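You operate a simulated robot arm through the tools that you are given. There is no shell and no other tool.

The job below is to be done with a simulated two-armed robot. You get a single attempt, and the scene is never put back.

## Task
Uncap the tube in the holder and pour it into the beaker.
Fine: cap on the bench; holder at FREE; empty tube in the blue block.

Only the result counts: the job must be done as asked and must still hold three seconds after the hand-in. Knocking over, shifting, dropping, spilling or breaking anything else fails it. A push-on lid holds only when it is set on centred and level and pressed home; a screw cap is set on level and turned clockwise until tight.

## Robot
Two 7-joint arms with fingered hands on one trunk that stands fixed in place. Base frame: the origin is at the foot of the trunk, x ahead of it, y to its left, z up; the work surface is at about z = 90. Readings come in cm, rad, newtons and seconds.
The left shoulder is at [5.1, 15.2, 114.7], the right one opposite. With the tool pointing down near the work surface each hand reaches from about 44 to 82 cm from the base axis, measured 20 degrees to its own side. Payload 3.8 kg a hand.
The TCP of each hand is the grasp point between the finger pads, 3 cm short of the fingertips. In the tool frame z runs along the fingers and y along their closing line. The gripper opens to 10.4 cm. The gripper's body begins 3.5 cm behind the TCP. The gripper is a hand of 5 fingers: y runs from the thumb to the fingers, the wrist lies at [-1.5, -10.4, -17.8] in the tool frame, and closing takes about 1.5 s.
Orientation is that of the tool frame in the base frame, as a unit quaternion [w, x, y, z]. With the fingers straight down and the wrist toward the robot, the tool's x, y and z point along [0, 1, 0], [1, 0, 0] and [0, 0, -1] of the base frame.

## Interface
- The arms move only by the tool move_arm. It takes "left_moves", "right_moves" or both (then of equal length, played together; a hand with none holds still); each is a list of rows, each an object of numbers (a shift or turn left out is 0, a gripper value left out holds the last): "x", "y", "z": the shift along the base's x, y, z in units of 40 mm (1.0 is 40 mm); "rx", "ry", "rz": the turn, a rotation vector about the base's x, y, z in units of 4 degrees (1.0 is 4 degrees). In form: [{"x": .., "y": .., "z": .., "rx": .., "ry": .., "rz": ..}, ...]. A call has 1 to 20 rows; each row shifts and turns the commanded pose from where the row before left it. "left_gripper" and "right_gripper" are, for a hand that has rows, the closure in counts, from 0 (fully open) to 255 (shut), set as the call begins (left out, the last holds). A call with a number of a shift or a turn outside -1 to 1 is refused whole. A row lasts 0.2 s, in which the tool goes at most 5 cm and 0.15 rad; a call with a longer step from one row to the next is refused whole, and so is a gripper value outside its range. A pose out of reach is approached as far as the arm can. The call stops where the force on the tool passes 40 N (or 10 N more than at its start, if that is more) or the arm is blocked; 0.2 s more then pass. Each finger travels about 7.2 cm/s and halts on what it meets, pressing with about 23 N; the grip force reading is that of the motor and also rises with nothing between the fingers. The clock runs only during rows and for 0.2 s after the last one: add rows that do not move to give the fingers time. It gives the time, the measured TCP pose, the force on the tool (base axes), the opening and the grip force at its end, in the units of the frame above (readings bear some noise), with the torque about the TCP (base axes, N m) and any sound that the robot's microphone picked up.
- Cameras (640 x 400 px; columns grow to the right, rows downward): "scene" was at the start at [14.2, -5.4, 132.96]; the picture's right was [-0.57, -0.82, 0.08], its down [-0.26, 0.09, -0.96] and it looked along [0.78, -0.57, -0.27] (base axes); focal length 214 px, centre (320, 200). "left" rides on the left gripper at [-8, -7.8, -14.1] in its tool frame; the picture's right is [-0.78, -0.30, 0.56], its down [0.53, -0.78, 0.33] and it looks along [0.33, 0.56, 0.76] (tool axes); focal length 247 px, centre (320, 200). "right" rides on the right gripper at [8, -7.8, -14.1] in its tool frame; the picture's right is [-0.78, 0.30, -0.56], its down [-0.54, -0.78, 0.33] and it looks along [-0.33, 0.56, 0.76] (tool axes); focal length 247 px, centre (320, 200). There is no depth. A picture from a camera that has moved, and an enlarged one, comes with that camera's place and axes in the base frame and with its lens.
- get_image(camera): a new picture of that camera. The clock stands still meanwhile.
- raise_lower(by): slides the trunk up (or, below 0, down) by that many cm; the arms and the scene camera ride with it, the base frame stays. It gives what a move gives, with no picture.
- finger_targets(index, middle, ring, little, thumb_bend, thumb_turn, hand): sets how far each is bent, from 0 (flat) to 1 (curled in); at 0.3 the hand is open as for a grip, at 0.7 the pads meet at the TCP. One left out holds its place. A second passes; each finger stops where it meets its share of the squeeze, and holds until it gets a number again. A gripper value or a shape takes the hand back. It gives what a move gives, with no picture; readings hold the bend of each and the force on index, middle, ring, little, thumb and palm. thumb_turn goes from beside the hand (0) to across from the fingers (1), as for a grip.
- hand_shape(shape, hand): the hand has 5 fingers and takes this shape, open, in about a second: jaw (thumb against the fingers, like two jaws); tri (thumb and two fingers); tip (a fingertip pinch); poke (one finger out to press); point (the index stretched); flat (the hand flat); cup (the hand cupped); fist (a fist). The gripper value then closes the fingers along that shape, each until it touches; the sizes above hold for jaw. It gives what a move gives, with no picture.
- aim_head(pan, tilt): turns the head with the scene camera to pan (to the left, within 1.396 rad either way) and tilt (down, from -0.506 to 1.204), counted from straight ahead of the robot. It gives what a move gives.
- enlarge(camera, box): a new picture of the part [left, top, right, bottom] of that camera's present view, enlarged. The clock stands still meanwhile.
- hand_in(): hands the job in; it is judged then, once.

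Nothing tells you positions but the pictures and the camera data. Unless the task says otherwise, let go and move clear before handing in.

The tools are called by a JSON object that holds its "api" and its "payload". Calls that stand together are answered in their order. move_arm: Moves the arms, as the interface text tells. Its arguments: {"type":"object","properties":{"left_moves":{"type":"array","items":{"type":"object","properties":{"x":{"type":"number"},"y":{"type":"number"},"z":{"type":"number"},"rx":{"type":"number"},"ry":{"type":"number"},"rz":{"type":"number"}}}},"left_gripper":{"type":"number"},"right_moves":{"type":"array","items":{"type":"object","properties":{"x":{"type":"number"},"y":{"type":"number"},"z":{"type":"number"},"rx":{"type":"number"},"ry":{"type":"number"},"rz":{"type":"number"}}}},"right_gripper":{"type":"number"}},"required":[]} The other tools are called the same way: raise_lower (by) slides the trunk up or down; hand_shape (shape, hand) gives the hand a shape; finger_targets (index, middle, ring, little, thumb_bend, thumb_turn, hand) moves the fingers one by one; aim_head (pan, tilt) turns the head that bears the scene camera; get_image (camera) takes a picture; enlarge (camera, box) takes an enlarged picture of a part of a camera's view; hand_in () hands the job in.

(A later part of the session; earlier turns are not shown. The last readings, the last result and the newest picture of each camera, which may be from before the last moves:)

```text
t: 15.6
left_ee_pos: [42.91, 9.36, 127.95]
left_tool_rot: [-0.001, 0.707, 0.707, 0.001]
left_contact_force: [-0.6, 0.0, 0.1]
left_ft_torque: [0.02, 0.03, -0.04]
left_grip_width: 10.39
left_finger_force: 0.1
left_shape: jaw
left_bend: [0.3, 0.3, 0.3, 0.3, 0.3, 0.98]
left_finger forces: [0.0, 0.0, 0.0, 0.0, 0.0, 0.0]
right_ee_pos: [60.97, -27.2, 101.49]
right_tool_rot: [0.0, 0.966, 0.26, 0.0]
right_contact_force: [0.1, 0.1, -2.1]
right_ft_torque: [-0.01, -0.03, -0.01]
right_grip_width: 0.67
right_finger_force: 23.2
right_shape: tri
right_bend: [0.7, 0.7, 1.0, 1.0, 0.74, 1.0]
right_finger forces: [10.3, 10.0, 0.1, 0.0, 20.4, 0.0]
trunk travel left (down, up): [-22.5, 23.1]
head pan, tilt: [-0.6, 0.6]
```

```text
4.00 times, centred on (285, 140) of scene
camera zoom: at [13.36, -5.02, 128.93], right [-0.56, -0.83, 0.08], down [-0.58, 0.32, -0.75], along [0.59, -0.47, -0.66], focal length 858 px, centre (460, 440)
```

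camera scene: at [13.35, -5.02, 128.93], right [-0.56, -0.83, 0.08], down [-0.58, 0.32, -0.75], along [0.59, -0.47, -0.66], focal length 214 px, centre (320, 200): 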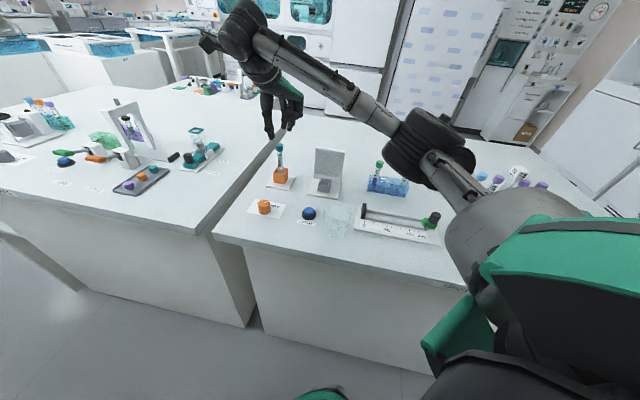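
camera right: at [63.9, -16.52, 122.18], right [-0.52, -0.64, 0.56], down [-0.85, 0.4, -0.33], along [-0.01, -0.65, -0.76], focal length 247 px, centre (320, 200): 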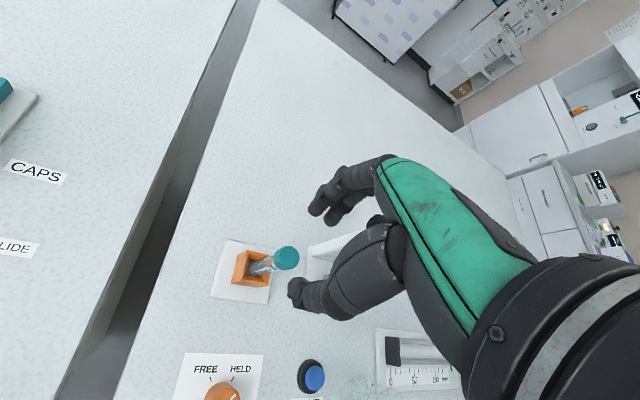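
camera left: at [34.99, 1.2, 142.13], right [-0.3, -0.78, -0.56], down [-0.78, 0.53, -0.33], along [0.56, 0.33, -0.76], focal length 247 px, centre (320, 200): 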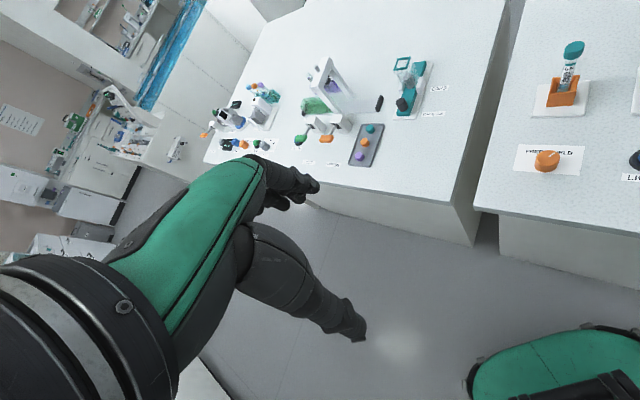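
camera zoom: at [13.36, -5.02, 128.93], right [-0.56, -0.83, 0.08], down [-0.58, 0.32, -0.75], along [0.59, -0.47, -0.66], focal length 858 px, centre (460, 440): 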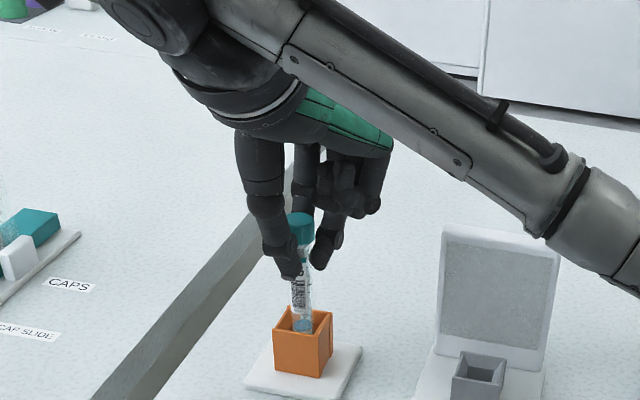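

The fingertips closed on the tube just below the cap rather than on the cap. I'll open, rise about 1.8 cm so the distal pads meet the cap itself, and close again.

{"api": "move_arm", "payload": {"right_moves": [{}, {}, {}, {}, {}, {}, {"z": 0.22}, {"z": 0.23}, {}], "right_gripper": 130}}

{"api": "move_arm", "payload": {"right_moves": [{}, {}, {}, {}, {}, {}, {}, {}], "right_gripper": 255}}

{"api": "enlarge", "payload": {"camera": "right", "box": [240, 160, 400, 320]}}

{"api": "enlarge", "payload": {"camera": "scene", "box": [255, 110, 315, 190]}}

```text
t: 17.6
left_ee_pos: [42.73, 9.25, 127.98]
left_tool_rot: [-0.001, 0.707, 0.707, 0.0]
left_contact_force: [-0.5, -0.3, 0.5]
left_ft_torque: [0.0, 0.01, -0.03]
left_grip_width: 10.37
left_finger_force: 0.2
left_shape: jaw
left_bend: [0.3, 0.3, 0.3, 0.3, 0.3, 0.98]
left_finger forces: [0.0, 0.0, 0.0, 0.1, 0.1, 0.0]
right_ee_pos: [60.86, -27.21, 103.5]
right_tool_rot: [0.0, 0.966, 0.259, 0.0]
right_contact_force: [0.6, -0.6, -0.7]
right_ft_torque: [-0.03, 0.02, -0.01]
right_grip_width: 5.05
right_finger_force: 0.1
right_shape: tri
right_bend: [0.74, 0.45, 0.99, 0.99, 0.7, 1.0]
right_finger forces: [0.0, 0.1, 0.1, 0.1, 0.0, 0.0]
trunk travel left (down, up): [-22.5, 23.1]
head pan, tilt: [-0.6, 0.6]
```

```text
t: 19.4
left_ee_pos: [42.73, 9.33, 127.95]
left_tool_rot: [0.0, 0.707, 0.708, 0.0]
left_contact_force: [1.4, -0.2, 1.6]
left_ft_torque: [0.03, 0.0, -0.02]
left_grip_width: 10.38
left_finger_force: 0.0
left_shape: jaw
left_bend: [0.3, 0.3, 0.3, 0.3, 0.3, 0.98]
left_finger forces: [0.0, 0.0, 0.0, 0.1, 0.1, 0.0]
right_ee_pos: [60.86, -27.07, 103.4]
right_tool_rot: [-0.001, 0.966, 0.26, 0.0]
right_contact_force: [0.3, 0.4, -1.2]
right_ft_torque: [0.0, -0.03, 0.01]
right_grip_width: 1.17
right_finger_force: 23.5
right_shape: tri
right_bend: [0.71, 0.68, 1.0, 1.0, 0.74, 1.0]
right_finger forces: [10.3, 10.0, 0.2, 0.0, 20.6, 0.0]
trunk travel left (down, up): [-22.5, 23.1]
head pan, tilt: [-0.6, 0.6]
```

```text
2.50 times, centred on (320, 240) of right
camera zoom: at [63.81, -16.54, 117.59], right [-0.52, -0.65, 0.56], down [-0.85, 0.4, -0.33], along [-0.01, -0.65, -0.76], focal length 617 px, centre (320, 100)
```

zoom: 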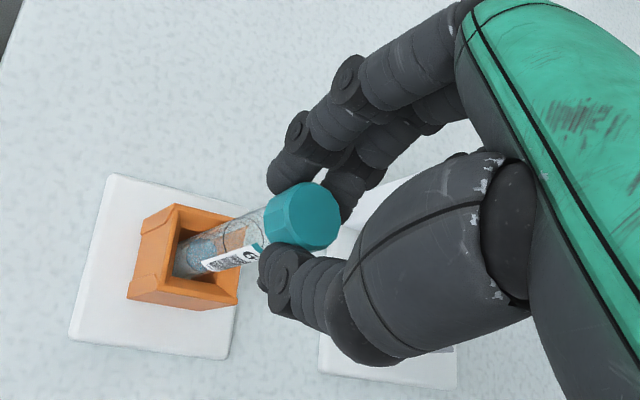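

```text
5.00 times, centred on (285, 150) of scene
camera zoom: at [13.36, -5.03, 128.93], right [-0.56, -0.83, 0.08], down [-0.58, 0.32, -0.75], along [0.59, -0.47, -0.66], focal length 1072 px, centre (495, 450)
```

zoom: 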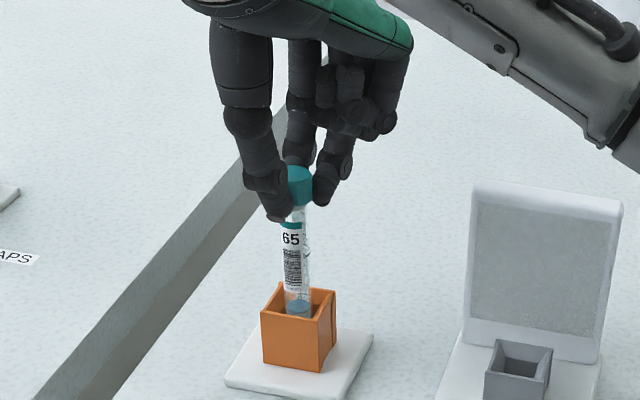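

The fingers now sit on the cap itself (wider stop than before). I'll turn 24° counter-clockwise first and check torque and picture.

{"api": "move_arm", "payload": {"right_moves": [{"rz": 1}, {"rz": 1}, {"rz": 1}, {"rz": 1}, {"rz": 1}, {"rz": 1}]}}

{"api": "enlarge", "payload": {"camera": "right", "box": [240, 160, 400, 320]}}

{"api": "enlarge", "payload": {"camera": "scene", "box": [255, 110, 315, 190]}}

```text
t: 20.8
left_ee_pos: [42.8, 9.24, 127.9]
left_tool_rot: [-0.001, 0.707, 0.707, 0.0]
left_contact_force: [-0.4, 0.4, 0.7]
left_ft_torque: [0.03, -0.01, 0.02]
left_grip_width: 10.34
left_finger_force: 0.2
left_shape: jaw
left_bend: [0.3, 0.3, 0.3, 0.3, 0.3, 0.98]
left_finger forces: [0.0, 0.0, 0.0, 0.0, 0.1, 0.0]
right_ee_pos: [60.79, -27.16, 103.46]
right_tool_rot: [0.0, 0.891, 0.454, 0.0]
right_contact_force: [0.7, -1.7, -1.1]
right_ft_torque: [-0.01, -0.04, -0.16]
right_grip_width: 1.16
right_finger_force: 23.0
right_shape: tri
right_bend: [0.71, 0.71, 1.0, 1.0, 0.75, 0.99]
right_finger forces: [12.9, 8.3, 0.1, 0.0, 22.4, 0.1]
trunk travel left (down, up): [-22.5, 23.1]
head pan, tilt: [-0.6, 0.6]
```

```text
2.50 times, centred on (320, 240) of right
camera zoom: at [59.16, -16.27, 117.58], right [-0.22, -0.8, 0.56], down [-0.94, 0.02, -0.33], along [0.25, -0.6, -0.76], focal length 617 px, centre (320, 100)
```

zoom: 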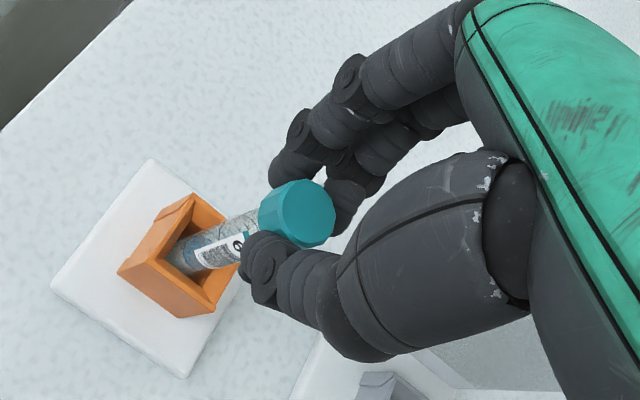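

```text
5.00 times, centred on (285, 150) of scene
camera zoom: at [13.35, -5.07, 128.93], right [-0.56, -0.83, 0.08], down [-0.58, 0.32, -0.75], along [0.59, -0.47, -0.66], focal length 1072 px, centre (495, 450)
```

zoom: 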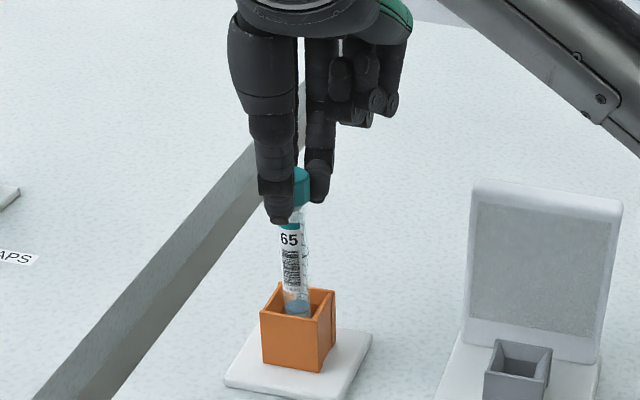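

There is a steady resisting torque and the tube's label has stayed put, which fits the cap turning. I'll continue counter-clockwise.

{"api": "move_arm", "payload": {"right_moves": [{"rz": 1}, {"rz": 1}, {"rz": 1}, {"rz": 1}, {"rz": 1}, {"rz": 1}, {"rz": 1}, {"rz": 1}, {"rz": 1}, {"rz": 1}, {"rz": 1}, {"rz": 1}, {"rz": 1}, {"rz": 1}, {"rz": 1}, {"rz": 1}, {"rz": 1}, {"rz": 1}]}}

{"api": "enlarge", "payload": {"camera": "right", "box": [240, 160, 400, 320]}}

{"api": "enlarge", "payload": {"camera": "scene", "box": [255, 110, 315, 190]}}

```text
t: 24.6
left_ee_pos: [43.06, 9.14, 127.8]
left_tool_rot: [-0.001, 0.707, 0.707, -0.001]
left_contact_force: [-0.3, 0.6, -0.5]
left_ft_torque: [-0.03, -0.02, -0.04]
left_grip_width: 10.38
left_finger_force: 0.1
left_shape: jaw
left_bend: [0.3, 0.3, 0.3, 0.3, 0.3, 0.98]
left_finger forces: [0.1, 0.0, 0.0, 0.1, 0.0, 0.0]
right_ee_pos: [61.01, -27.12, 103.11]
right_tool_rot: [-0.001, 0.453, 0.892, -0.001]
right_contact_force: [3.3, -1.1, -9.7]
right_ft_torque: [-0.01, -0.21, -0.17]
right_grip_width: 0.87
right_finger_force: 22.7
right_shape: tri
right_bend: [0.71, 0.72, 1.0, 1.0, 0.78, 0.93]
right_finger forces: [12.5, 19.5, 0.0, 0.0, 24.1, 0.1]
trunk travel left (down, up): [-22.5, 23.1]
head pan, tilt: [-0.6, 0.6]
```

```text
2.50 times, centred on (320, 240) of right
camera zoom: at [49.97, -25.36, 117.42], right [0.7, -0.45, 0.55], down [-0.31, -0.89, -0.33], along [0.64, 0.06, -0.76], focal length 617 px, centre (320, 100)
```

zoom: 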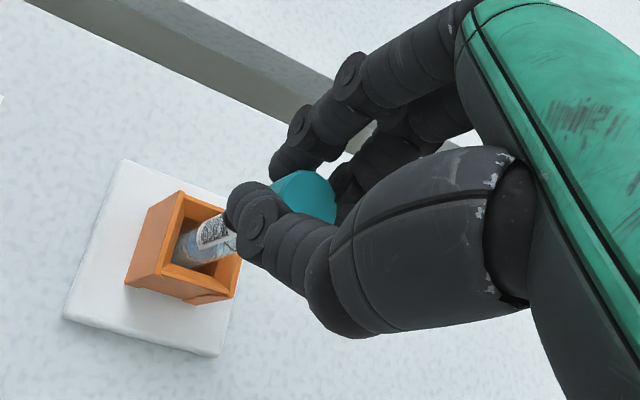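

```text
5.00 times, centred on (285, 150) of scene
camera zoom: at [13.54, -5.09, 128.9], right [-0.56, -0.83, 0.08], down [-0.58, 0.32, -0.75], along [0.59, -0.47, -0.66], focal length 1072 px, centre (495, 450)
```

zoom: 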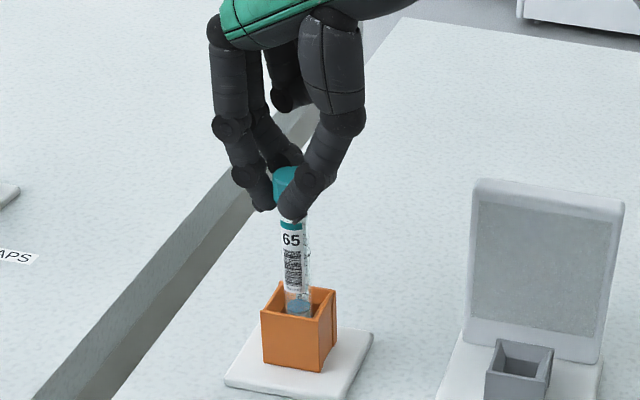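

The grip distorted a little towards the end, so I'll open the fingers and look at the state of the cap before regrasping.

{"api": "move_arm", "payload": {"right_moves": [{}, {}, {}, {}, {}, {}, {"z": 0.3}, {"z": 0.5}, {"z": 0.5}, {}], "right_gripper": 110}}

{"api": "enlarge", "payload": {"camera": "right", "box": [220, 180, 340, 320]}}

{"api": "enlarge", "payload": {"camera": "scene", "box": [255, 110, 315, 190]}}

```text
t: 26.8
left_ee_pos: [42.91, 9.23, 127.95]
left_tool_rot: [0.0, 0.707, 0.707, 0.0]
left_contact_force: [-0.2, 1.1, 0.7]
left_ft_torque: [0.0, 0.0, 0.02]
left_grip_width: 10.36
left_finger_force: 0.2
left_shape: jaw
left_bend: [0.3, 0.3, 0.3, 0.3, 0.3, 0.98]
left_finger forces: [0.1, 0.0, 0.1, 0.0, 0.1, 0.1]
right_ee_pos: [60.93, -27.13, 108.51]
right_tool_rot: [0.0, 0.454, 0.891, 0.0]
right_contact_force: [0.2, 0.1, -0.4]
right_ft_torque: [0.0, 0.01, -0.01]
right_grip_width: 5.9
right_finger_force: 0.1
right_shape: tri
right_bend: [0.74, 0.42, 0.99, 0.99, 0.66, 1.0]
right_finger forces: [0.0, 0.0, 0.0, 0.0, 0.1, 0.0]
trunk travel left (down, up): [-22.5, 23.1]
head pan, tilt: [-0.6, 0.6]
```

```text
2.86 times, centred on (280, 250) of right
camera zoom: at [49.81, -25.32, 122.77], right [0.7, -0.45, 0.56], down [-0.31, -0.89, -0.33], along [0.65, 0.06, -0.76], focal length 706 px, centre (434, 57)
```

zoom: 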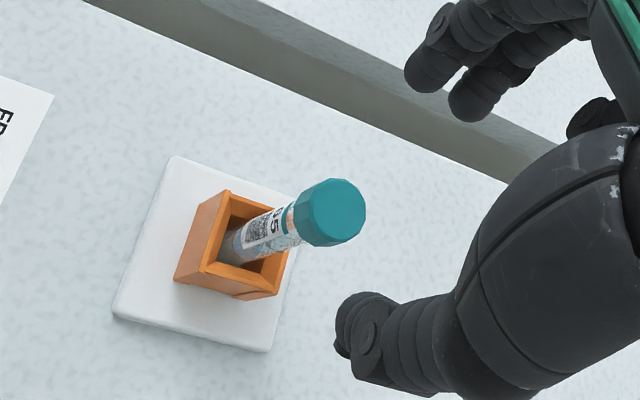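

```text
5.00 times, centred on (285, 150) of scene
camera zoom: at [13.35, -5.04, 128.93], right [-0.56, -0.83, 0.08], down [-0.58, 0.32, -0.75], along [0.59, -0.47, -0.66], focal length 1072 px, centre (495, 450)
```

zoom: 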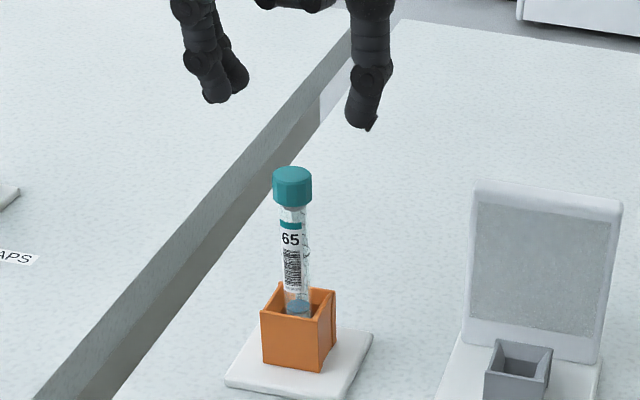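

{"api": "enlarge", "payload": {"camera": "scene", "box": [272, 138, 296, 153]}}

{"api": "enlarge", "payload": {"camera": "right", "box": [265, 232, 313, 280]}}

```text
16.00 times, centred on (284, 146) of scene
camera zoom: at [13.35, -5.04, 128.93], right [-0.56, -0.83, 0.08], down [-0.58, 0.32, -0.75], along [0.59, -0.47, -0.66], focal length 3432 px, centre (896, 1072)
```

zoom: 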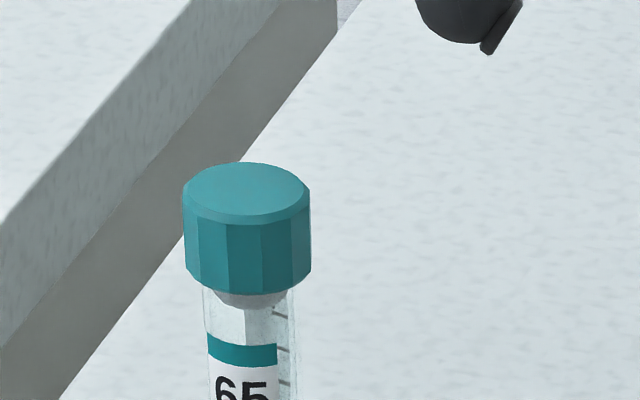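

```text
8.33 times, centred on (289, 256) of right
camera zoom: at [49.81, -25.32, 122.77], right [0.7, -0.45, 0.56], down [-0.31, -0.89, -0.33], along [0.65, 0.06, -0.76], focal length 2058 px, centre (578, -267)
```

zoom: 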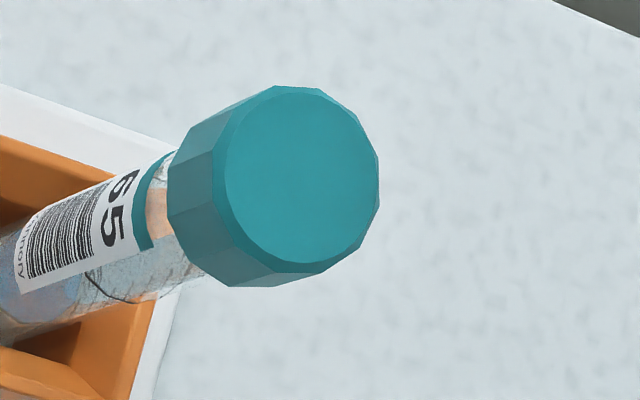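

The cap is still on; no clear rise yet. I'll swing the hand back clockwise above the cap and regrip slightly higher so the fingertips don't slip below the cap's rim.

{"api": "move_arm", "payload": {"right_moves": [{"rz": -1}, {"rz": -1}, {"rz": -1}, {"rz": -1}, {"rz": -1}, {"rz": -1}, {"rz": -1}, {"rz": -1}, {"rz": -1}, {"rz": -1}, {"rz": -1}, {"rz": -1}, {"rz": -1}, {"rz": -1}, {"rz": -1}, {"rz": -1}, {"rz": -1}, {"rz": -1}, {"rz": -1}, {"rz": -1}]}}

{"api": "move_arm", "payload": {"right_moves": [{"rz": -1}, {"rz": -1}, {"rz": -1}, {"rz": -1}, {"rz": -1}, {"rz": -1}, {"rz": -1}, {}, {"z": -0.4}, {"z": -0.4}, {"z": -0.35}, {}, {}]}}

{"api": "enlarge", "payload": {"camera": "right", "box": [240, 160, 400, 320]}}

{"api": "enlarge", "payload": {"camera": "scene", "box": [260, 125, 308, 155]}}

```text
t: 31.0
left_ee_pos: [42.73, 9.3, 127.94]
left_tool_rot: [0.0, 0.707, 0.707, 0.0]
left_contact_force: [0.2, -0.9, -0.1]
left_ft_torque: [-0.02, -0.03, 0.01]
left_grip_width: 10.35
left_finger_force: 0.0
left_shape: jaw
left_bend: [0.3, 0.3, 0.3, 0.3, 0.3, 0.98]
left_finger forces: [0.1, 0.1, 0.1, 0.0, 0.0, 0.0]
right_ee_pos: [60.8, -27.14, 108.66]
right_tool_rot: [0.0, 0.921, 0.391, 0.0]
right_contact_force: [-0.1, 1.2, -0.8]
right_ft_torque: [0.02, 0.03, -0.02]
right_grip_width: 5.91
right_finger_force: 0.0
right_shape: tri
right_bend: [0.74, 0.42, 0.99, 0.99, 0.66, 1.0]
right_finger forces: [0.0, 0.1, 0.1, 0.1, 0.0, 0.0]
trunk travel left (down, up): [-22.5, 23.1]
head pan, tilt: [-0.6, 0.6]
```

```text
t: 33.8
left_ee_pos: [42.75, 9.41, 127.88]
left_tool_rot: [0.0, 0.707, 0.707, 0.001]
left_contact_force: [-0.5, -0.9, 0.8]
left_ft_torque: [-0.03, 0.0, 0.0]
left_grip_width: 10.36
left_finger_force: 0.0
left_shape: jaw
left_bend: [0.3, 0.3, 0.3, 0.3, 0.3, 0.98]
left_finger forces: [0.0, 0.0, 0.0, 0.1, 0.1, 0.0]
right_ee_pos: [60.79, -27.11, 104.08]
right_tool_rot: [0.0, 0.988, 0.156, 0.0]
right_contact_force: [0.3, 0.0, 0.1]
right_ft_torque: [-0.02, -0.02, -0.02]
right_grip_width: 5.91
right_finger_force: 0.0
right_shape: tri
right_bend: [0.74, 0.42, 0.99, 0.99, 0.66, 1.0]
right_finger forces: [0.0, 0.0, 0.1, 0.0, 0.0, 0.0]
trunk travel left (down, up): [-22.5, 23.1]
head pan, tilt: [-0.6, 0.6]
```

```text
2.50 times, centred on (320, 240) of right
camera zoom: at [65.97, -17.36, 118.19], right [-0.65, -0.52, 0.56], down [-0.75, 0.57, -0.33], along [-0.15, -0.63, -0.76], focal length 617 px, centre (320, 100)
```

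zoom: 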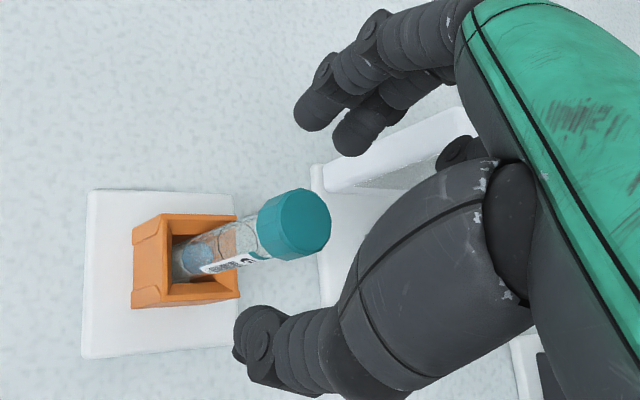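

```text
13.33 times, centred on (284, 140) of scene
camera zoom: at [13.35, -5.02, 128.93], right [-0.56, -0.83, 0.08], down [-0.58, 0.32, -0.75], along [0.59, -0.47, -0.66], focal length 2860 px, centre (800, 1000)
```

zoom: 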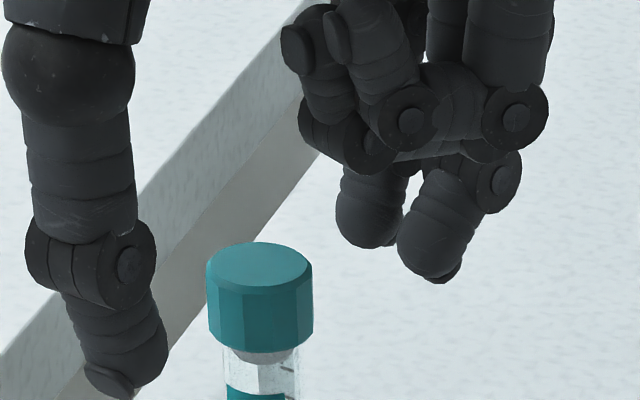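

{"api": "move_arm", "payload": {"right_moves": [{"z": -0.04}, {}, {}, {}, {}, {}, {}, {}, {}, {}], "right_gripper": 255}}

{"api": "enlarge", "payload": {"camera": "scene", "box": [260, 130, 308, 160]}}

{"api": "enlarge", "payload": {"camera": "right", "box": [270, 200, 366, 260]}}

```text
t: 36.0
left_ee_pos: [42.73, 9.26, 127.99]
left_tool_rot: [0.001, 0.707, 0.707, 0.0]
left_contact_force: [0.5, -0.1, 0.6]
left_ft_torque: [0.01, -0.02, 0.01]
left_grip_width: 10.37
left_finger_force: 0.1
left_shape: jaw
left_bend: [0.3, 0.3, 0.3, 0.3, 0.3, 0.98]
left_finger forces: [0.1, 0.0, 0.0, 0.0, 0.1, 0.1]
right_ee_pos: [60.9, -27.12, 103.85]
right_tool_rot: [0.0, 0.988, 0.157, 0.0]
right_contact_force: [-0.8, 0.5, -2.3]
right_ft_torque: [-0.03, 0.03, 0.03]
right_grip_width: 1.23
right_finger_force: 23.2
right_shape: tri
right_bend: [0.71, 0.67, 1.0, 1.0, 0.74, 1.0]
right_finger forces: [9.9, 9.5, 0.1, 0.0, 20.1, 0.0]
trunk travel left (down, up): [-22.5, 23.1]
head pan, tilt: [-0.6, 0.6]
```

```text
13.33 times, centred on (284, 145) of scene
camera zoom: at [13.37, -5.02, 128.93], right [-0.56, -0.83, 0.08], down [-0.58, 0.32, -0.75], along [0.59, -0.47, -0.66], focal length 2860 px, centre (800, 933)
```

zoom: 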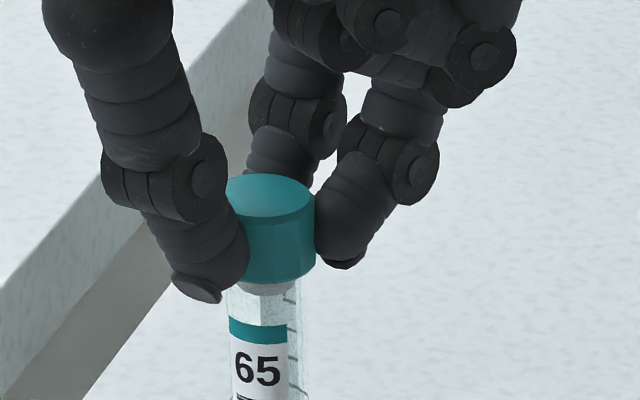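

```text
6.67 times, centred on (318, 230) of right
camera zoom: at [66.01, -17.36, 118.02], right [-0.65, -0.52, 0.56], down [-0.75, 0.57, -0.33], along [-0.15, -0.63, -0.76], focal length 1646 px, centre (333, 0)
```

zoom: 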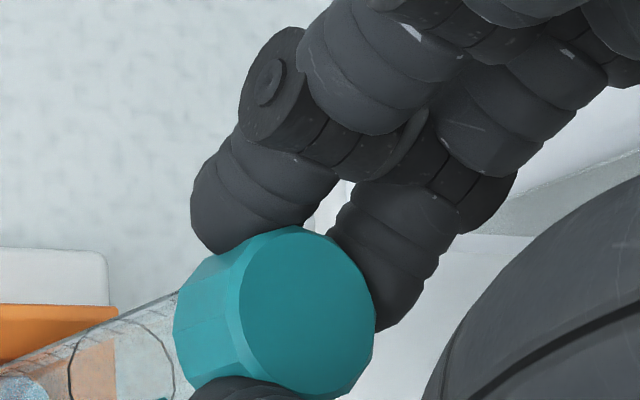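

Now it's a proper three-point grip on the cap. Turning counter-clockwise 60° and checking.

{"api": "move_arm", "payload": {"right_moves": [{"rz": 1}, {"rz": 1}, {"rz": 1}, {"rz": 1}, {"rz": 1}, {"rz": 1}, {"rz": 1}, {"rz": 1}, {"rz": 1}, {"rz": 1}, {"rz": 1}, {"rz": 1}, {"rz": 1}, {"rz": 1}, {"rz": 1}]}}

{"api": "enlarge", "payload": {"camera": "scene", "box": [260, 130, 308, 160]}}

{"api": "enlarge", "payload": {"camera": "right", "box": [270, 200, 366, 260]}}

```text
t: 39.2
left_ee_pos: [42.87, 9.22, 128.0]
left_tool_rot: [-0.001, 0.707, 0.707, -0.001]
left_contact_force: [0.5, 0.5, -0.1]
left_ft_torque: [0.05, 0.01, 0.01]
left_grip_width: 10.37
left_finger_force: 0.0
left_shape: jaw
left_bend: [0.3, 0.3, 0.3, 0.3, 0.3, 0.98]
left_finger forces: [0.1, 0.2, 0.0, 0.0, 0.0, 0.0]
right_ee_pos: [61.01, -27.15, 103.66]
right_tool_rot: [-0.001, 0.777, 0.63, 0.0]
right_contact_force: [0.8, -1.2, -4.8]
right_ft_torque: [-0.1, -0.1, -0.15]
right_grip_width: 1.07
right_finger_force: 23.2
right_shape: tri
right_bend: [0.71, 0.71, 1.0, 1.0, 0.76, 0.95]
right_finger forces: [13.7, 11.5, 0.1, 0.1, 23.8, 0.1]
trunk travel left (down, up): [-22.5, 23.1]
head pan, tilt: [-0.6, 0.6]
```

```text
13.33 times, centred on (284, 145) of scene
camera zoom: at [13.42, -5.11, 128.92], right [-0.56, -0.83, 0.08], down [-0.58, 0.32, -0.75], along [0.59, -0.47, -0.66], focal length 2860 px, centre (800, 933)
```

zoom: 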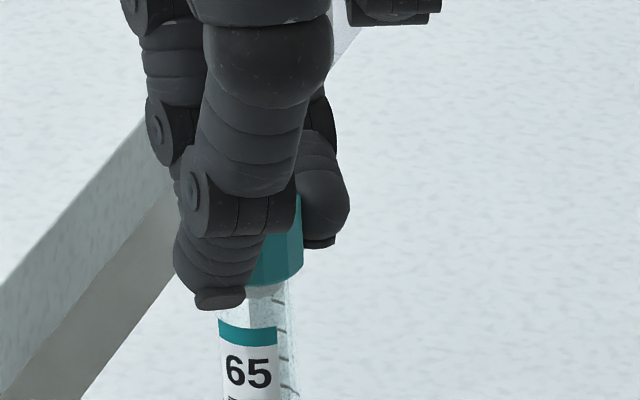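

```text
6.67 times, centred on (318, 230) of right
camera zoom: at [54.9, -17.88, 117.95], right [0.13, -0.82, 0.56], down [-0.87, -0.36, -0.33], along [0.47, -0.44, -0.76], focal length 1646 px, centre (333, 0)
```

zoom: 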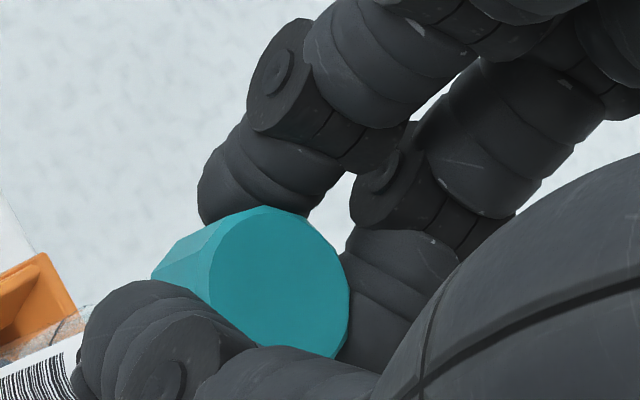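

{"api": "enlarge", "payload": {"camera": "scene", "box": [276, 140, 292, 150]}}

{"api": "enlarge", "payload": {"camera": "right", "box": [285, 222, 333, 258]}}

```text
16.00 times, centred on (284, 145) of scene
camera zoom: at [13.42, -5.11, 128.92], right [-0.56, -0.83, 0.08], down [-0.58, 0.32, -0.75], along [0.59, -0.47, -0.66], focal length 3432 px, centre (896, 1080)
```

zoom: 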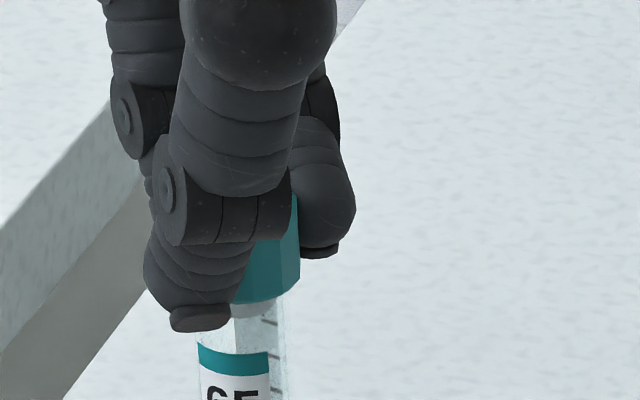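

```text
11.11 times, centred on (309, 240) of right
camera zoom: at [54.9, -17.88, 117.95], right [0.13, -0.82, 0.56], down [-0.87, -0.36, -0.33], along [0.47, -0.44, -0.76], focal length 2744 px, centre (442, -244)
```

zoom: 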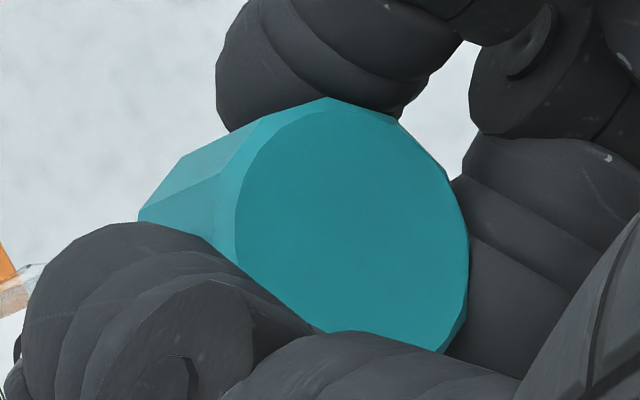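

{"api": "move_arm", "payload": {"right_moves": [{"rz": 1}, {"rz": 1}, {"rz": 1}, {"rz": 1}]}}

{"api": "enlarge", "payload": {"camera": "scene", "box": [276, 140, 292, 150]}}

{"api": "enlarge", "payload": {"camera": "right", "box": [285, 222, 333, 258]}}

```text
t: 40.2
left_ee_pos: [43.0, 9.08, 127.91]
left_tool_rot: [0.0, 0.707, 0.707, 0.0]
left_contact_force: [0.5, -0.1, 0.0]
left_ft_torque: [0.0, -0.04, -0.01]
left_grip_width: 10.38
left_finger_force: 0.1
left_shape: jaw
left_bend: [0.3, 0.3, 0.3, 0.3, 0.3, 0.98]
left_finger forces: [0.0, 0.0, 0.0, 0.0, 0.0, 0.0]
right_ee_pos: [60.93, -27.2, 103.68]
right_tool_rot: [-0.001, 0.682, 0.731, -0.001]
right_contact_force: [1.8, -2.3, -7.5]
right_ft_torque: [-0.12, -0.15, -0.19]
right_grip_width: 0.96
right_finger_force: 23.3
right_shape: tri
right_bend: [0.71, 0.72, 1.0, 1.0, 0.77, 0.94]
right_finger forces: [14.4, 12.9, 0.0, 0.0, 24.0, 0.1]
trunk travel left (down, up): [-22.5, 23.1]
head pan, tilt: [-0.6, 0.6]
```

```text
16.00 times, centred on (284, 145) of scene
camera zoom: at [13.48, -5.12, 128.91], right [-0.56, -0.83, 0.08], down [-0.58, 0.32, -0.75], along [0.59, -0.47, -0.66], focal length 3432 px, centre (896, 1080)
```

zoom: 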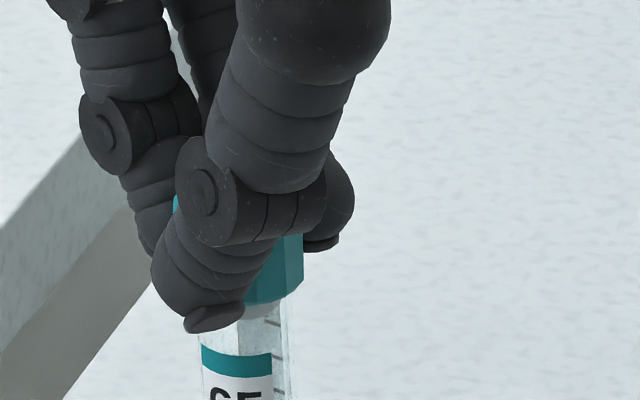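

```text
11.11 times, centred on (309, 240) of right
camera zoom: at [52.6, -19.88, 117.92], right [0.35, -0.75, 0.56], down [-0.74, -0.59, -0.33], along [0.58, -0.29, -0.76], focal length 2744 px, centre (442, -244)
```

zoom: 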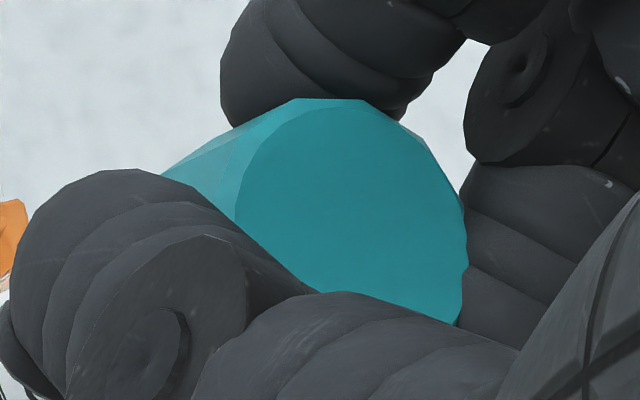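

The facets show the cap is not turning while the fingers wind around it, and a pale plug is visible inside the tube neck, so this looks like a push-in stopper cap that must be pulled. I'll release, regrip squarely on the cap, and pull straight up gently while the holder keeps the tube.

{"api": "move_arm", "payload": {"right_moves": [{}, {}, {}, {}, {}, {}, {}, {}], "right_gripper": 130}}

{"api": "enlarge", "payload": {"camera": "scene", "box": [272, 138, 296, 153]}}

{"api": "enlarge", "payload": {"camera": "scene", "box": [255, 130, 315, 190]}}

```text
t: 42.0
left_ee_pos: [42.76, 9.23, 128.01]
left_tool_rot: [0.0, 0.707, 0.707, 0.0]
left_contact_force: [-0.4, -0.6, 0.4]
left_ft_torque: [-0.01, 0.03, -0.01]
left_grip_width: 10.35
left_finger_force: 0.0
left_shape: jaw
left_bend: [0.3, 0.3, 0.3, 0.3, 0.3, 0.98]
left_finger forces: [0.0, 0.0, 0.0, 0.1, 0.0, 0.0]
right_ee_pos: [60.85, -27.14, 103.8]
right_tool_rot: [0.0, 0.682, 0.731, 0.0]
right_contact_force: [0.3, -1.0, 0.6]
right_ft_torque: [-0.01, 0.01, -0.01]
right_grip_width: 5.09
right_finger_force: 0.1
right_shape: tri
right_bend: [0.74, 0.45, 0.99, 0.99, 0.7, 1.0]
right_finger forces: [0.0, 0.0, 0.1, 0.0, 0.1, 0.1]
trunk travel left (down, up): [-22.5, 23.1]
head pan, tilt: [-0.6, 0.6]
```

```text
16.00 times, centred on (284, 146) of scene
camera zoom: at [13.35, -5.03, 128.93], right [-0.56, -0.83, 0.08], down [-0.58, 0.32, -0.75], along [0.59, -0.47, -0.66], focal length 3432 px, centre (896, 1072)
```

zoom: 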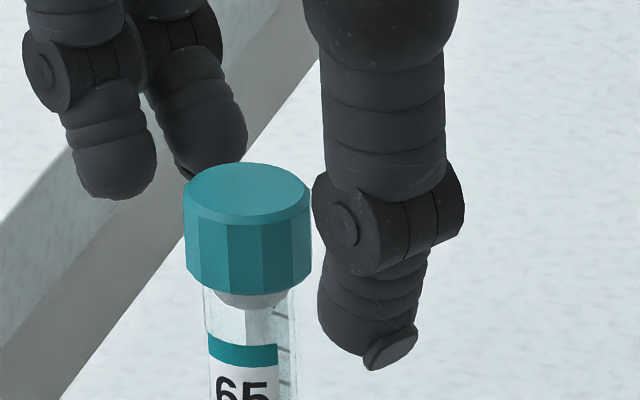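

```text
6.67 times, centred on (285, 160) of scene
camera zoom: at [13.35, -5.03, 128.93], right [-0.56, -0.83, 0.08], down [-0.58, 0.32, -0.75], along [0.59, -0.47, -0.66], focal length 1430 px, centre (553, 467)
```

zoom: 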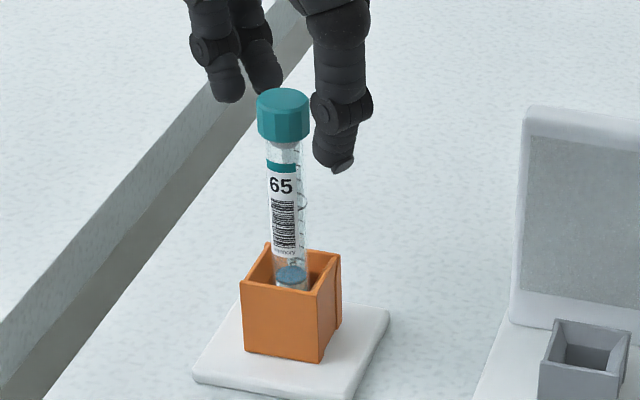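

{"api": "move_arm", "payload": {"right_moves": [{"z": -0.05}, {}, {}, {}, {}, {}, {}, {}, {}], "right_gripper": 255}}

{"api": "move_arm", "payload": {"right_moves": [{"z": 0.03}, {"z": 0.03}, {"z": 0.03}, {"z": 0.03}]}}

{"api": "enlarge", "payload": {"camera": "scene", "box": [272, 138, 296, 153]}}

```text
t: 44.0
left_ee_pos: [42.78, 9.16, 127.94]
left_tool_rot: [0.0, 0.707, 0.707, 0.001]
left_contact_force: [-0.6, -0.5, 0.3]
left_ft_torque: [-0.02, 0.0, 0.0]
left_grip_width: 10.38
left_finger_force: 0.1
left_shape: jaw
left_bend: [0.3, 0.3, 0.3, 0.3, 0.3, 0.98]
left_finger forces: [0.0, 0.0, 0.0, 0.0, 0.1, 0.0]
right_ee_pos: [60.88, -27.12, 103.67]
right_tool_rot: [0.0, 0.682, 0.731, 0.0]
right_contact_force: [-0.3, 0.0, -1.5]
right_ft_torque: [0.02, 0.02, -0.01]
right_grip_width: 1.16
right_finger_force: 23.2
right_shape: tri
right_bend: [0.72, 0.71, 1.0, 1.0, 0.74, 1.0]
right_finger forces: [11.4, 7.9, 0.0, 0.0, 20.2, 0.0]
trunk travel left (down, up): [-22.5, 23.1]
head pan, tilt: [-0.6, 0.6]
```

```text
t: 45.0
left_ee_pos: [42.71, 9.32, 128.02]
left_tool_rot: [-0.001, 0.707, 0.707, 0.0]
left_contact_force: [0.5, 0.6, -0.1]
left_ft_torque: [0.03, -0.02, -0.04]
left_grip_width: 10.37
left_finger_force: 0.0
left_shape: jaw
left_bend: [0.3, 0.3, 0.3, 0.3, 0.3, 0.98]
left_finger forces: [0.0, 0.0, 0.0, 0.0, 0.1, 0.1]
right_ee_pos: [60.91, -27.02, 104.32]
right_tool_rot: [0.0, 0.682, 0.731, 0.001]
right_contact_force: [0.0, 0.4, 1.2]
right_ft_torque: [0.0, -0.02, 0.0]
right_grip_width: 1.15
right_finger_force: 23.1
right_shape: tri
right_bend: [0.72, 0.71, 1.0, 1.0, 0.74, 1.0]
right_finger forces: [11.9, 8.3, 0.0, 0.0, 20.0, 0.1]
trunk travel left (down, up): [-22.5, 23.1]
head pan, tilt: [-0.6, 0.6]
```

```text
16.00 times, centred on (284, 146) of scene
camera zoom: at [13.3, -5.0, 128.95], right [-0.56, -0.83, 0.08], down [-0.58, 0.32, -0.75], along [0.59, -0.47, -0.66], focal length 3432 px, centre (896, 1072)
```

zoom: 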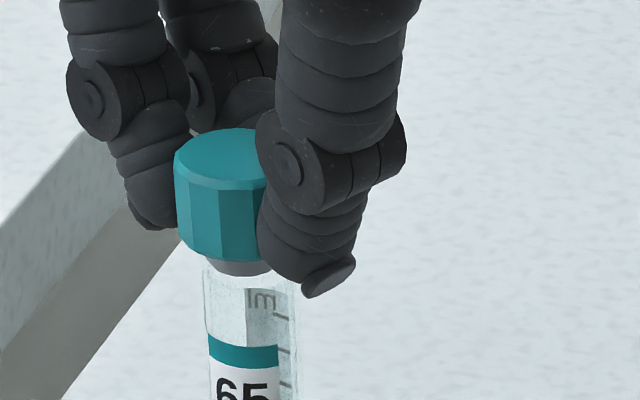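

The cap is lifting off while the tube stays put. I'll keep raising it straight up.

{"api": "move_arm", "payload": {"right_moves": [{"z": 0.1}, {"z": 0.1}, {"z": 0.2}, {"z": 0.3}, {"z": 0.4}, {"z": 0.4}, {"z": 0.4}, {}]}}

{"api": "enlarge", "payload": {"camera": "scene", "box": [245, 100, 325, 190]}}

{"api": "get_image", "payload": {"camera": "right"}}

```text
t: 46.8
left_ee_pos: [42.66, 9.18, 127.82]
left_tool_rot: [0.0, 0.707, 0.707, 0.0]
left_contact_force: [0.9, -0.2, 0.2]
left_ft_torque: [-0.03, -0.04, 0.01]
left_grip_width: 10.37
left_finger_force: 0.1
left_shape: jaw
left_bend: [0.3, 0.3, 0.3, 0.3, 0.3, 0.98]
left_finger forces: [0.0, 0.0, 0.0, 0.0, 0.0, 0.1]
right_ee_pos: [60.88, -27.12, 111.77]
right_tool_rot: [0.0, 0.682, 0.731, 0.0]
right_contact_force: [-0.1, -1.3, -0.2]
right_ft_torque: [-0.01, 0.01, -0.02]
right_grip_width: 1.13
right_finger_force: 22.5
right_shape: tri
right_bend: [0.72, 0.71, 1.0, 1.0, 0.74, 1.0]
right_finger forces: [12.0, 8.2, 0.0, 0.0, 19.8, 0.0]
trunk travel left (down, up): [-22.5, 23.1]
head pan, tilt: [-0.6, 0.6]
```

```text
4.44 times, centred on (285, 145) of scene
camera zoom: at [13.36, -5.04, 128.93], right [-0.56, -0.83, 0.08], down [-0.58, 0.32, -0.75], along [0.59, -0.47, -0.66], focal length 953 px, centre (476, 444)
```

zoom: 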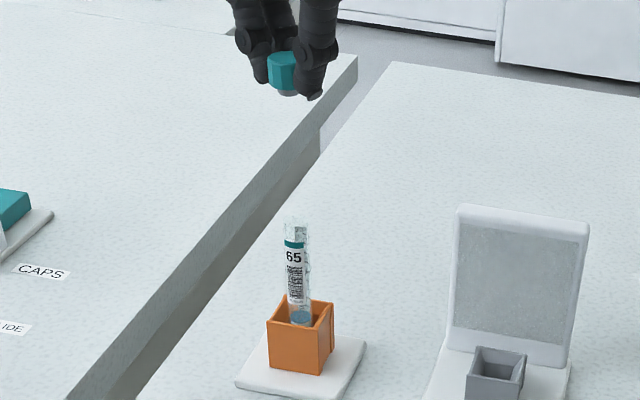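

```text
taken
camera right: at [52.45, -19.84, 125.95], right [0.35, -0.75, 0.56], down [-0.74, -0.59, -0.33], along [0.58, -0.29, -0.76], focal length 247 px, centre (320, 200)
```

right: 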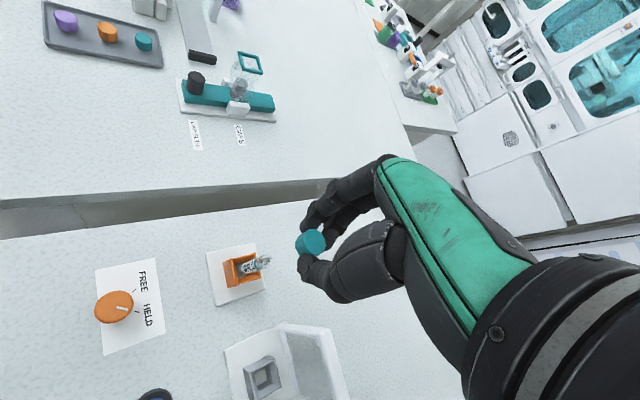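

The cap with its plug is off and the tube stayed in the holder. I'll carry the cap, high over the lidded box, to a clear spot of bench near (57, -51) and look before lowering.

{"api": "move_arm", "payload": {"right_moves": [{"z": 0.3}, {"x": -0.12, "y": -0.75}, {"x": -0.12, "y": -0.75}, {"x": -0.12, "y": -0.75}, {"x": -0.12, "y": -0.75}, {"x": -0.12, "y": -0.75}, {"x": -0.12, "y": -0.75}, {"x": -0.12, "y": -0.75}, {"x": -0.12, "y": -0.75}, {}, {}]}}

{"api": "get_image", "payload": {"camera": "right"}}

{"api": "get_image", "payload": {"camera": "scene"}}

```text
t: 49.2
left_ee_pos: [42.79, 9.25, 128.04]
left_tool_rot: [0.001, 0.707, 0.707, 0.0]
left_contact_force: [0.5, -0.7, 0.8]
left_ft_torque: [0.0, 0.06, 0.01]
left_grip_width: 10.37
left_finger_force: 0.0
left_shape: jaw
left_bend: [0.3, 0.3, 0.3, 0.3, 0.3, 0.98]
left_finger forces: [0.1, 0.0, 0.1, 0.0, 0.0, 0.0]
right_ee_pos: [56.98, -51.27, 112.97]
right_tool_rot: [0.0, 0.681, 0.732, 0.0]
right_contact_force: [-1.2, 0.2, -0.6]
right_ft_torque: [0.02, 0.02, -0.01]
right_grip_width: 1.14
right_finger_force: 23.1
right_shape: tri
right_bend: [0.72, 0.71, 1.0, 1.0, 0.74, 1.0]
right_finger forces: [12.2, 8.4, 0.0, 0.0, 19.7, 0.0]
trunk travel left (down, up): [-22.5, 23.1]
head pan, tilt: [-0.6, 0.6]
```

```text
taken
camera right: at [48.65, -43.9, 127.07], right [0.35, -0.75, 0.56], down [-0.74, -0.59, -0.33], along [0.58, -0.29, -0.76], focal length 247 px, centre (320, 200)
```

right: 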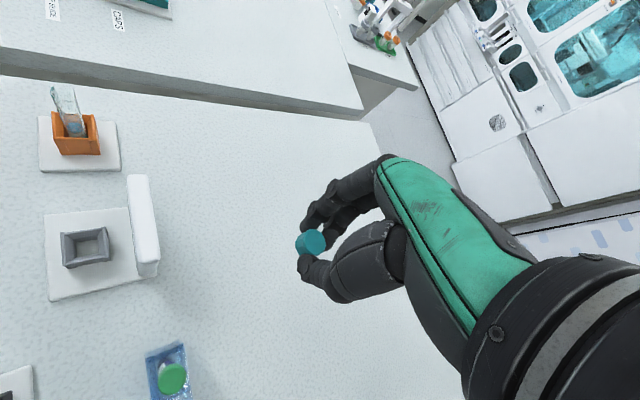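

```text
taken
camera scene: at [13.35, -5.03, 128.93], right [-0.56, -0.83, 0.08], down [-0.58, 0.32, -0.75], along [0.59, -0.47, -0.66], focal length 214 px, centre (320, 200)
```

scene: 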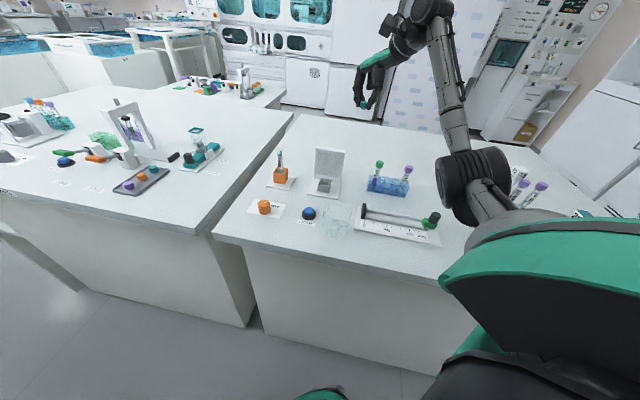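

The bench below the cap is clear. I'll lower to about 96 and then creep down until touch.

{"api": "move_arm", "payload": {"right_moves": [{"z": -0.7}, {"z": -0.7}, {"z": -0.7}, {"z": -0.7}, {"z": -0.7}, {"z": -0.6}, {}, {}]}}

{"api": "enlarge", "payload": {"camera": "scene", "box": [320, 110, 420, 200]}}

{"api": "enlarge", "payload": {"camera": "right", "box": [260, 180, 380, 300]}}

```text
t: 51.0
left_ee_pos: [42.81, 9.3, 127.94]
left_tool_rot: [0.0, 0.707, 0.707, 0.0]
left_contact_force: [0.2, -1.1, -0.7]
left_ft_torque: [0.02, 0.02, -0.03]
left_grip_width: 10.36
left_finger_force: 0.0
left_shape: jaw
left_bend: [0.3, 0.3, 0.3, 0.3, 0.3, 0.98]
left_finger forces: [0.0, 0.1, 0.0, 0.1, 0.0, 0.0]
right_ee_pos: [57.07, -51.08, 96.52]
right_tool_rot: [0.0, 0.681, 0.732, -0.001]
right_contact_force: [-0.2, -0.1, -0.3]
right_ft_torque: [-0.01, -0.01, 0.02]
right_grip_width: 1.12
right_finger_force: 23.1
right_shape: tri
right_bend: [0.72, 0.71, 1.0, 1.0, 0.74, 1.0]
right_finger forces: [12.7, 8.1, 0.0, 0.2, 19.1, 0.1]
trunk travel left (down, up): [-22.5, 23.1]
head pan, tilt: [-0.6, 0.6]
```

```text
4.44 times, centred on (370, 155) of scene
camera zoom: at [13.34, -5.03, 128.93], right [-0.56, -0.83, 0.08], down [-0.58, 0.32, -0.75], along [0.59, -0.47, -0.66], focal length 953 px, centre (98, 400)
```

zoom: 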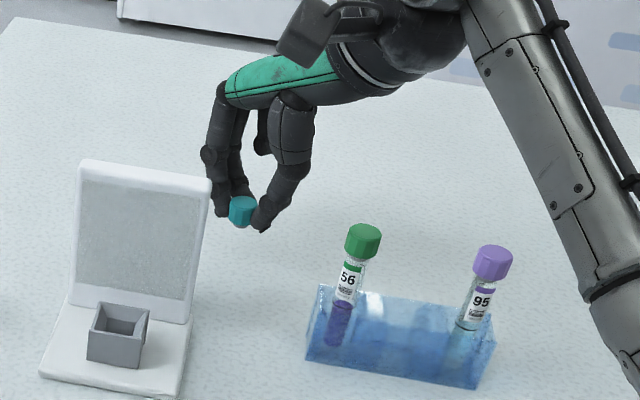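

```text
3.33 times, centred on (320, 240) of right
camera zoom: at [48.6, -43.81, 110.62], right [0.35, -0.75, 0.56], down [-0.74, -0.59, -0.33], along [0.58, -0.29, -0.76], focal length 823 px, centre (320, 67)
```

zoom: 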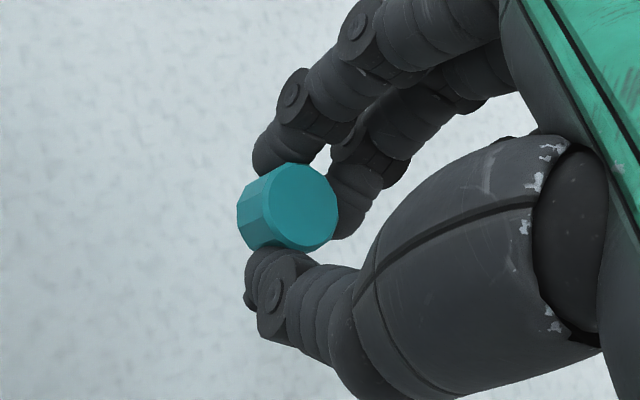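

{"api": "move_arm", "payload": {"right_moves": [{"z": -0.05}, {"z": -0.05}, {"z": -0.05}, {"z": -0.05}, {"z": -0.05}, {"z": -0.05}, {"z": -0.05}, {"z": -0.05}, {}]}}

{"api": "enlarge", "payload": {"camera": "scene", "box": [345, 135, 393, 165]}}

```text
t: 53.0
left_ee_pos: [42.81, 9.18, 127.92]
left_tool_rot: [0.0, 0.707, 0.707, 0.0]
left_contact_force: [0.1, -0.4, 0.7]
left_ft_torque: [-0.04, 0.02, -0.01]
left_grip_width: 10.39
left_finger_force: 0.0
left_shape: jaw
left_bend: [0.3, 0.3, 0.3, 0.3, 0.3, 0.98]
left_finger forces: [0.1, 0.1, 0.0, 0.1, 0.0, 0.0]
right_ee_pos: [56.97, -51.12, 94.92]
right_tool_rot: [-0.001, 0.681, 0.732, 0.001]
right_contact_force: [0.1, 0.4, -0.1]
right_ft_torque: [-0.03, 0.02, -0.01]
right_grip_width: 1.16
right_finger_force: 23.4
right_shape: tri
right_bend: [0.72, 0.71, 1.0, 1.0, 0.74, 1.0]
right_finger forces: [12.6, 8.1, 0.0, 0.1, 18.9, 0.0]
trunk travel left (down, up): [-22.5, 23.1]
head pan, tilt: [-0.6, 0.6]
```

```text
13.33 times, centred on (369, 150) of scene
camera zoom: at [13.35, -5.03, 128.93], right [-0.56, -0.83, 0.08], down [-0.58, 0.32, -0.75], along [0.59, -0.47, -0.66], focal length 2860 px, centre (-333, 867)
```

zoom: 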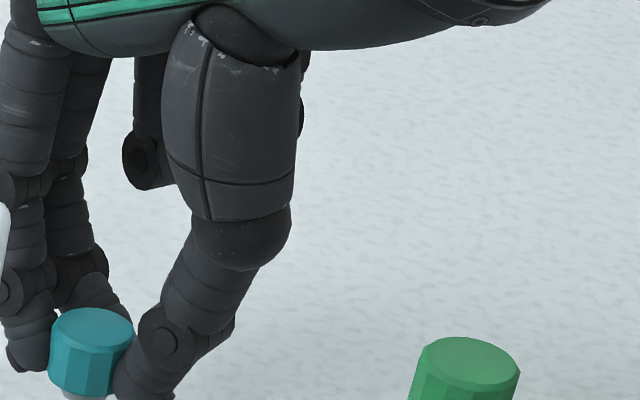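

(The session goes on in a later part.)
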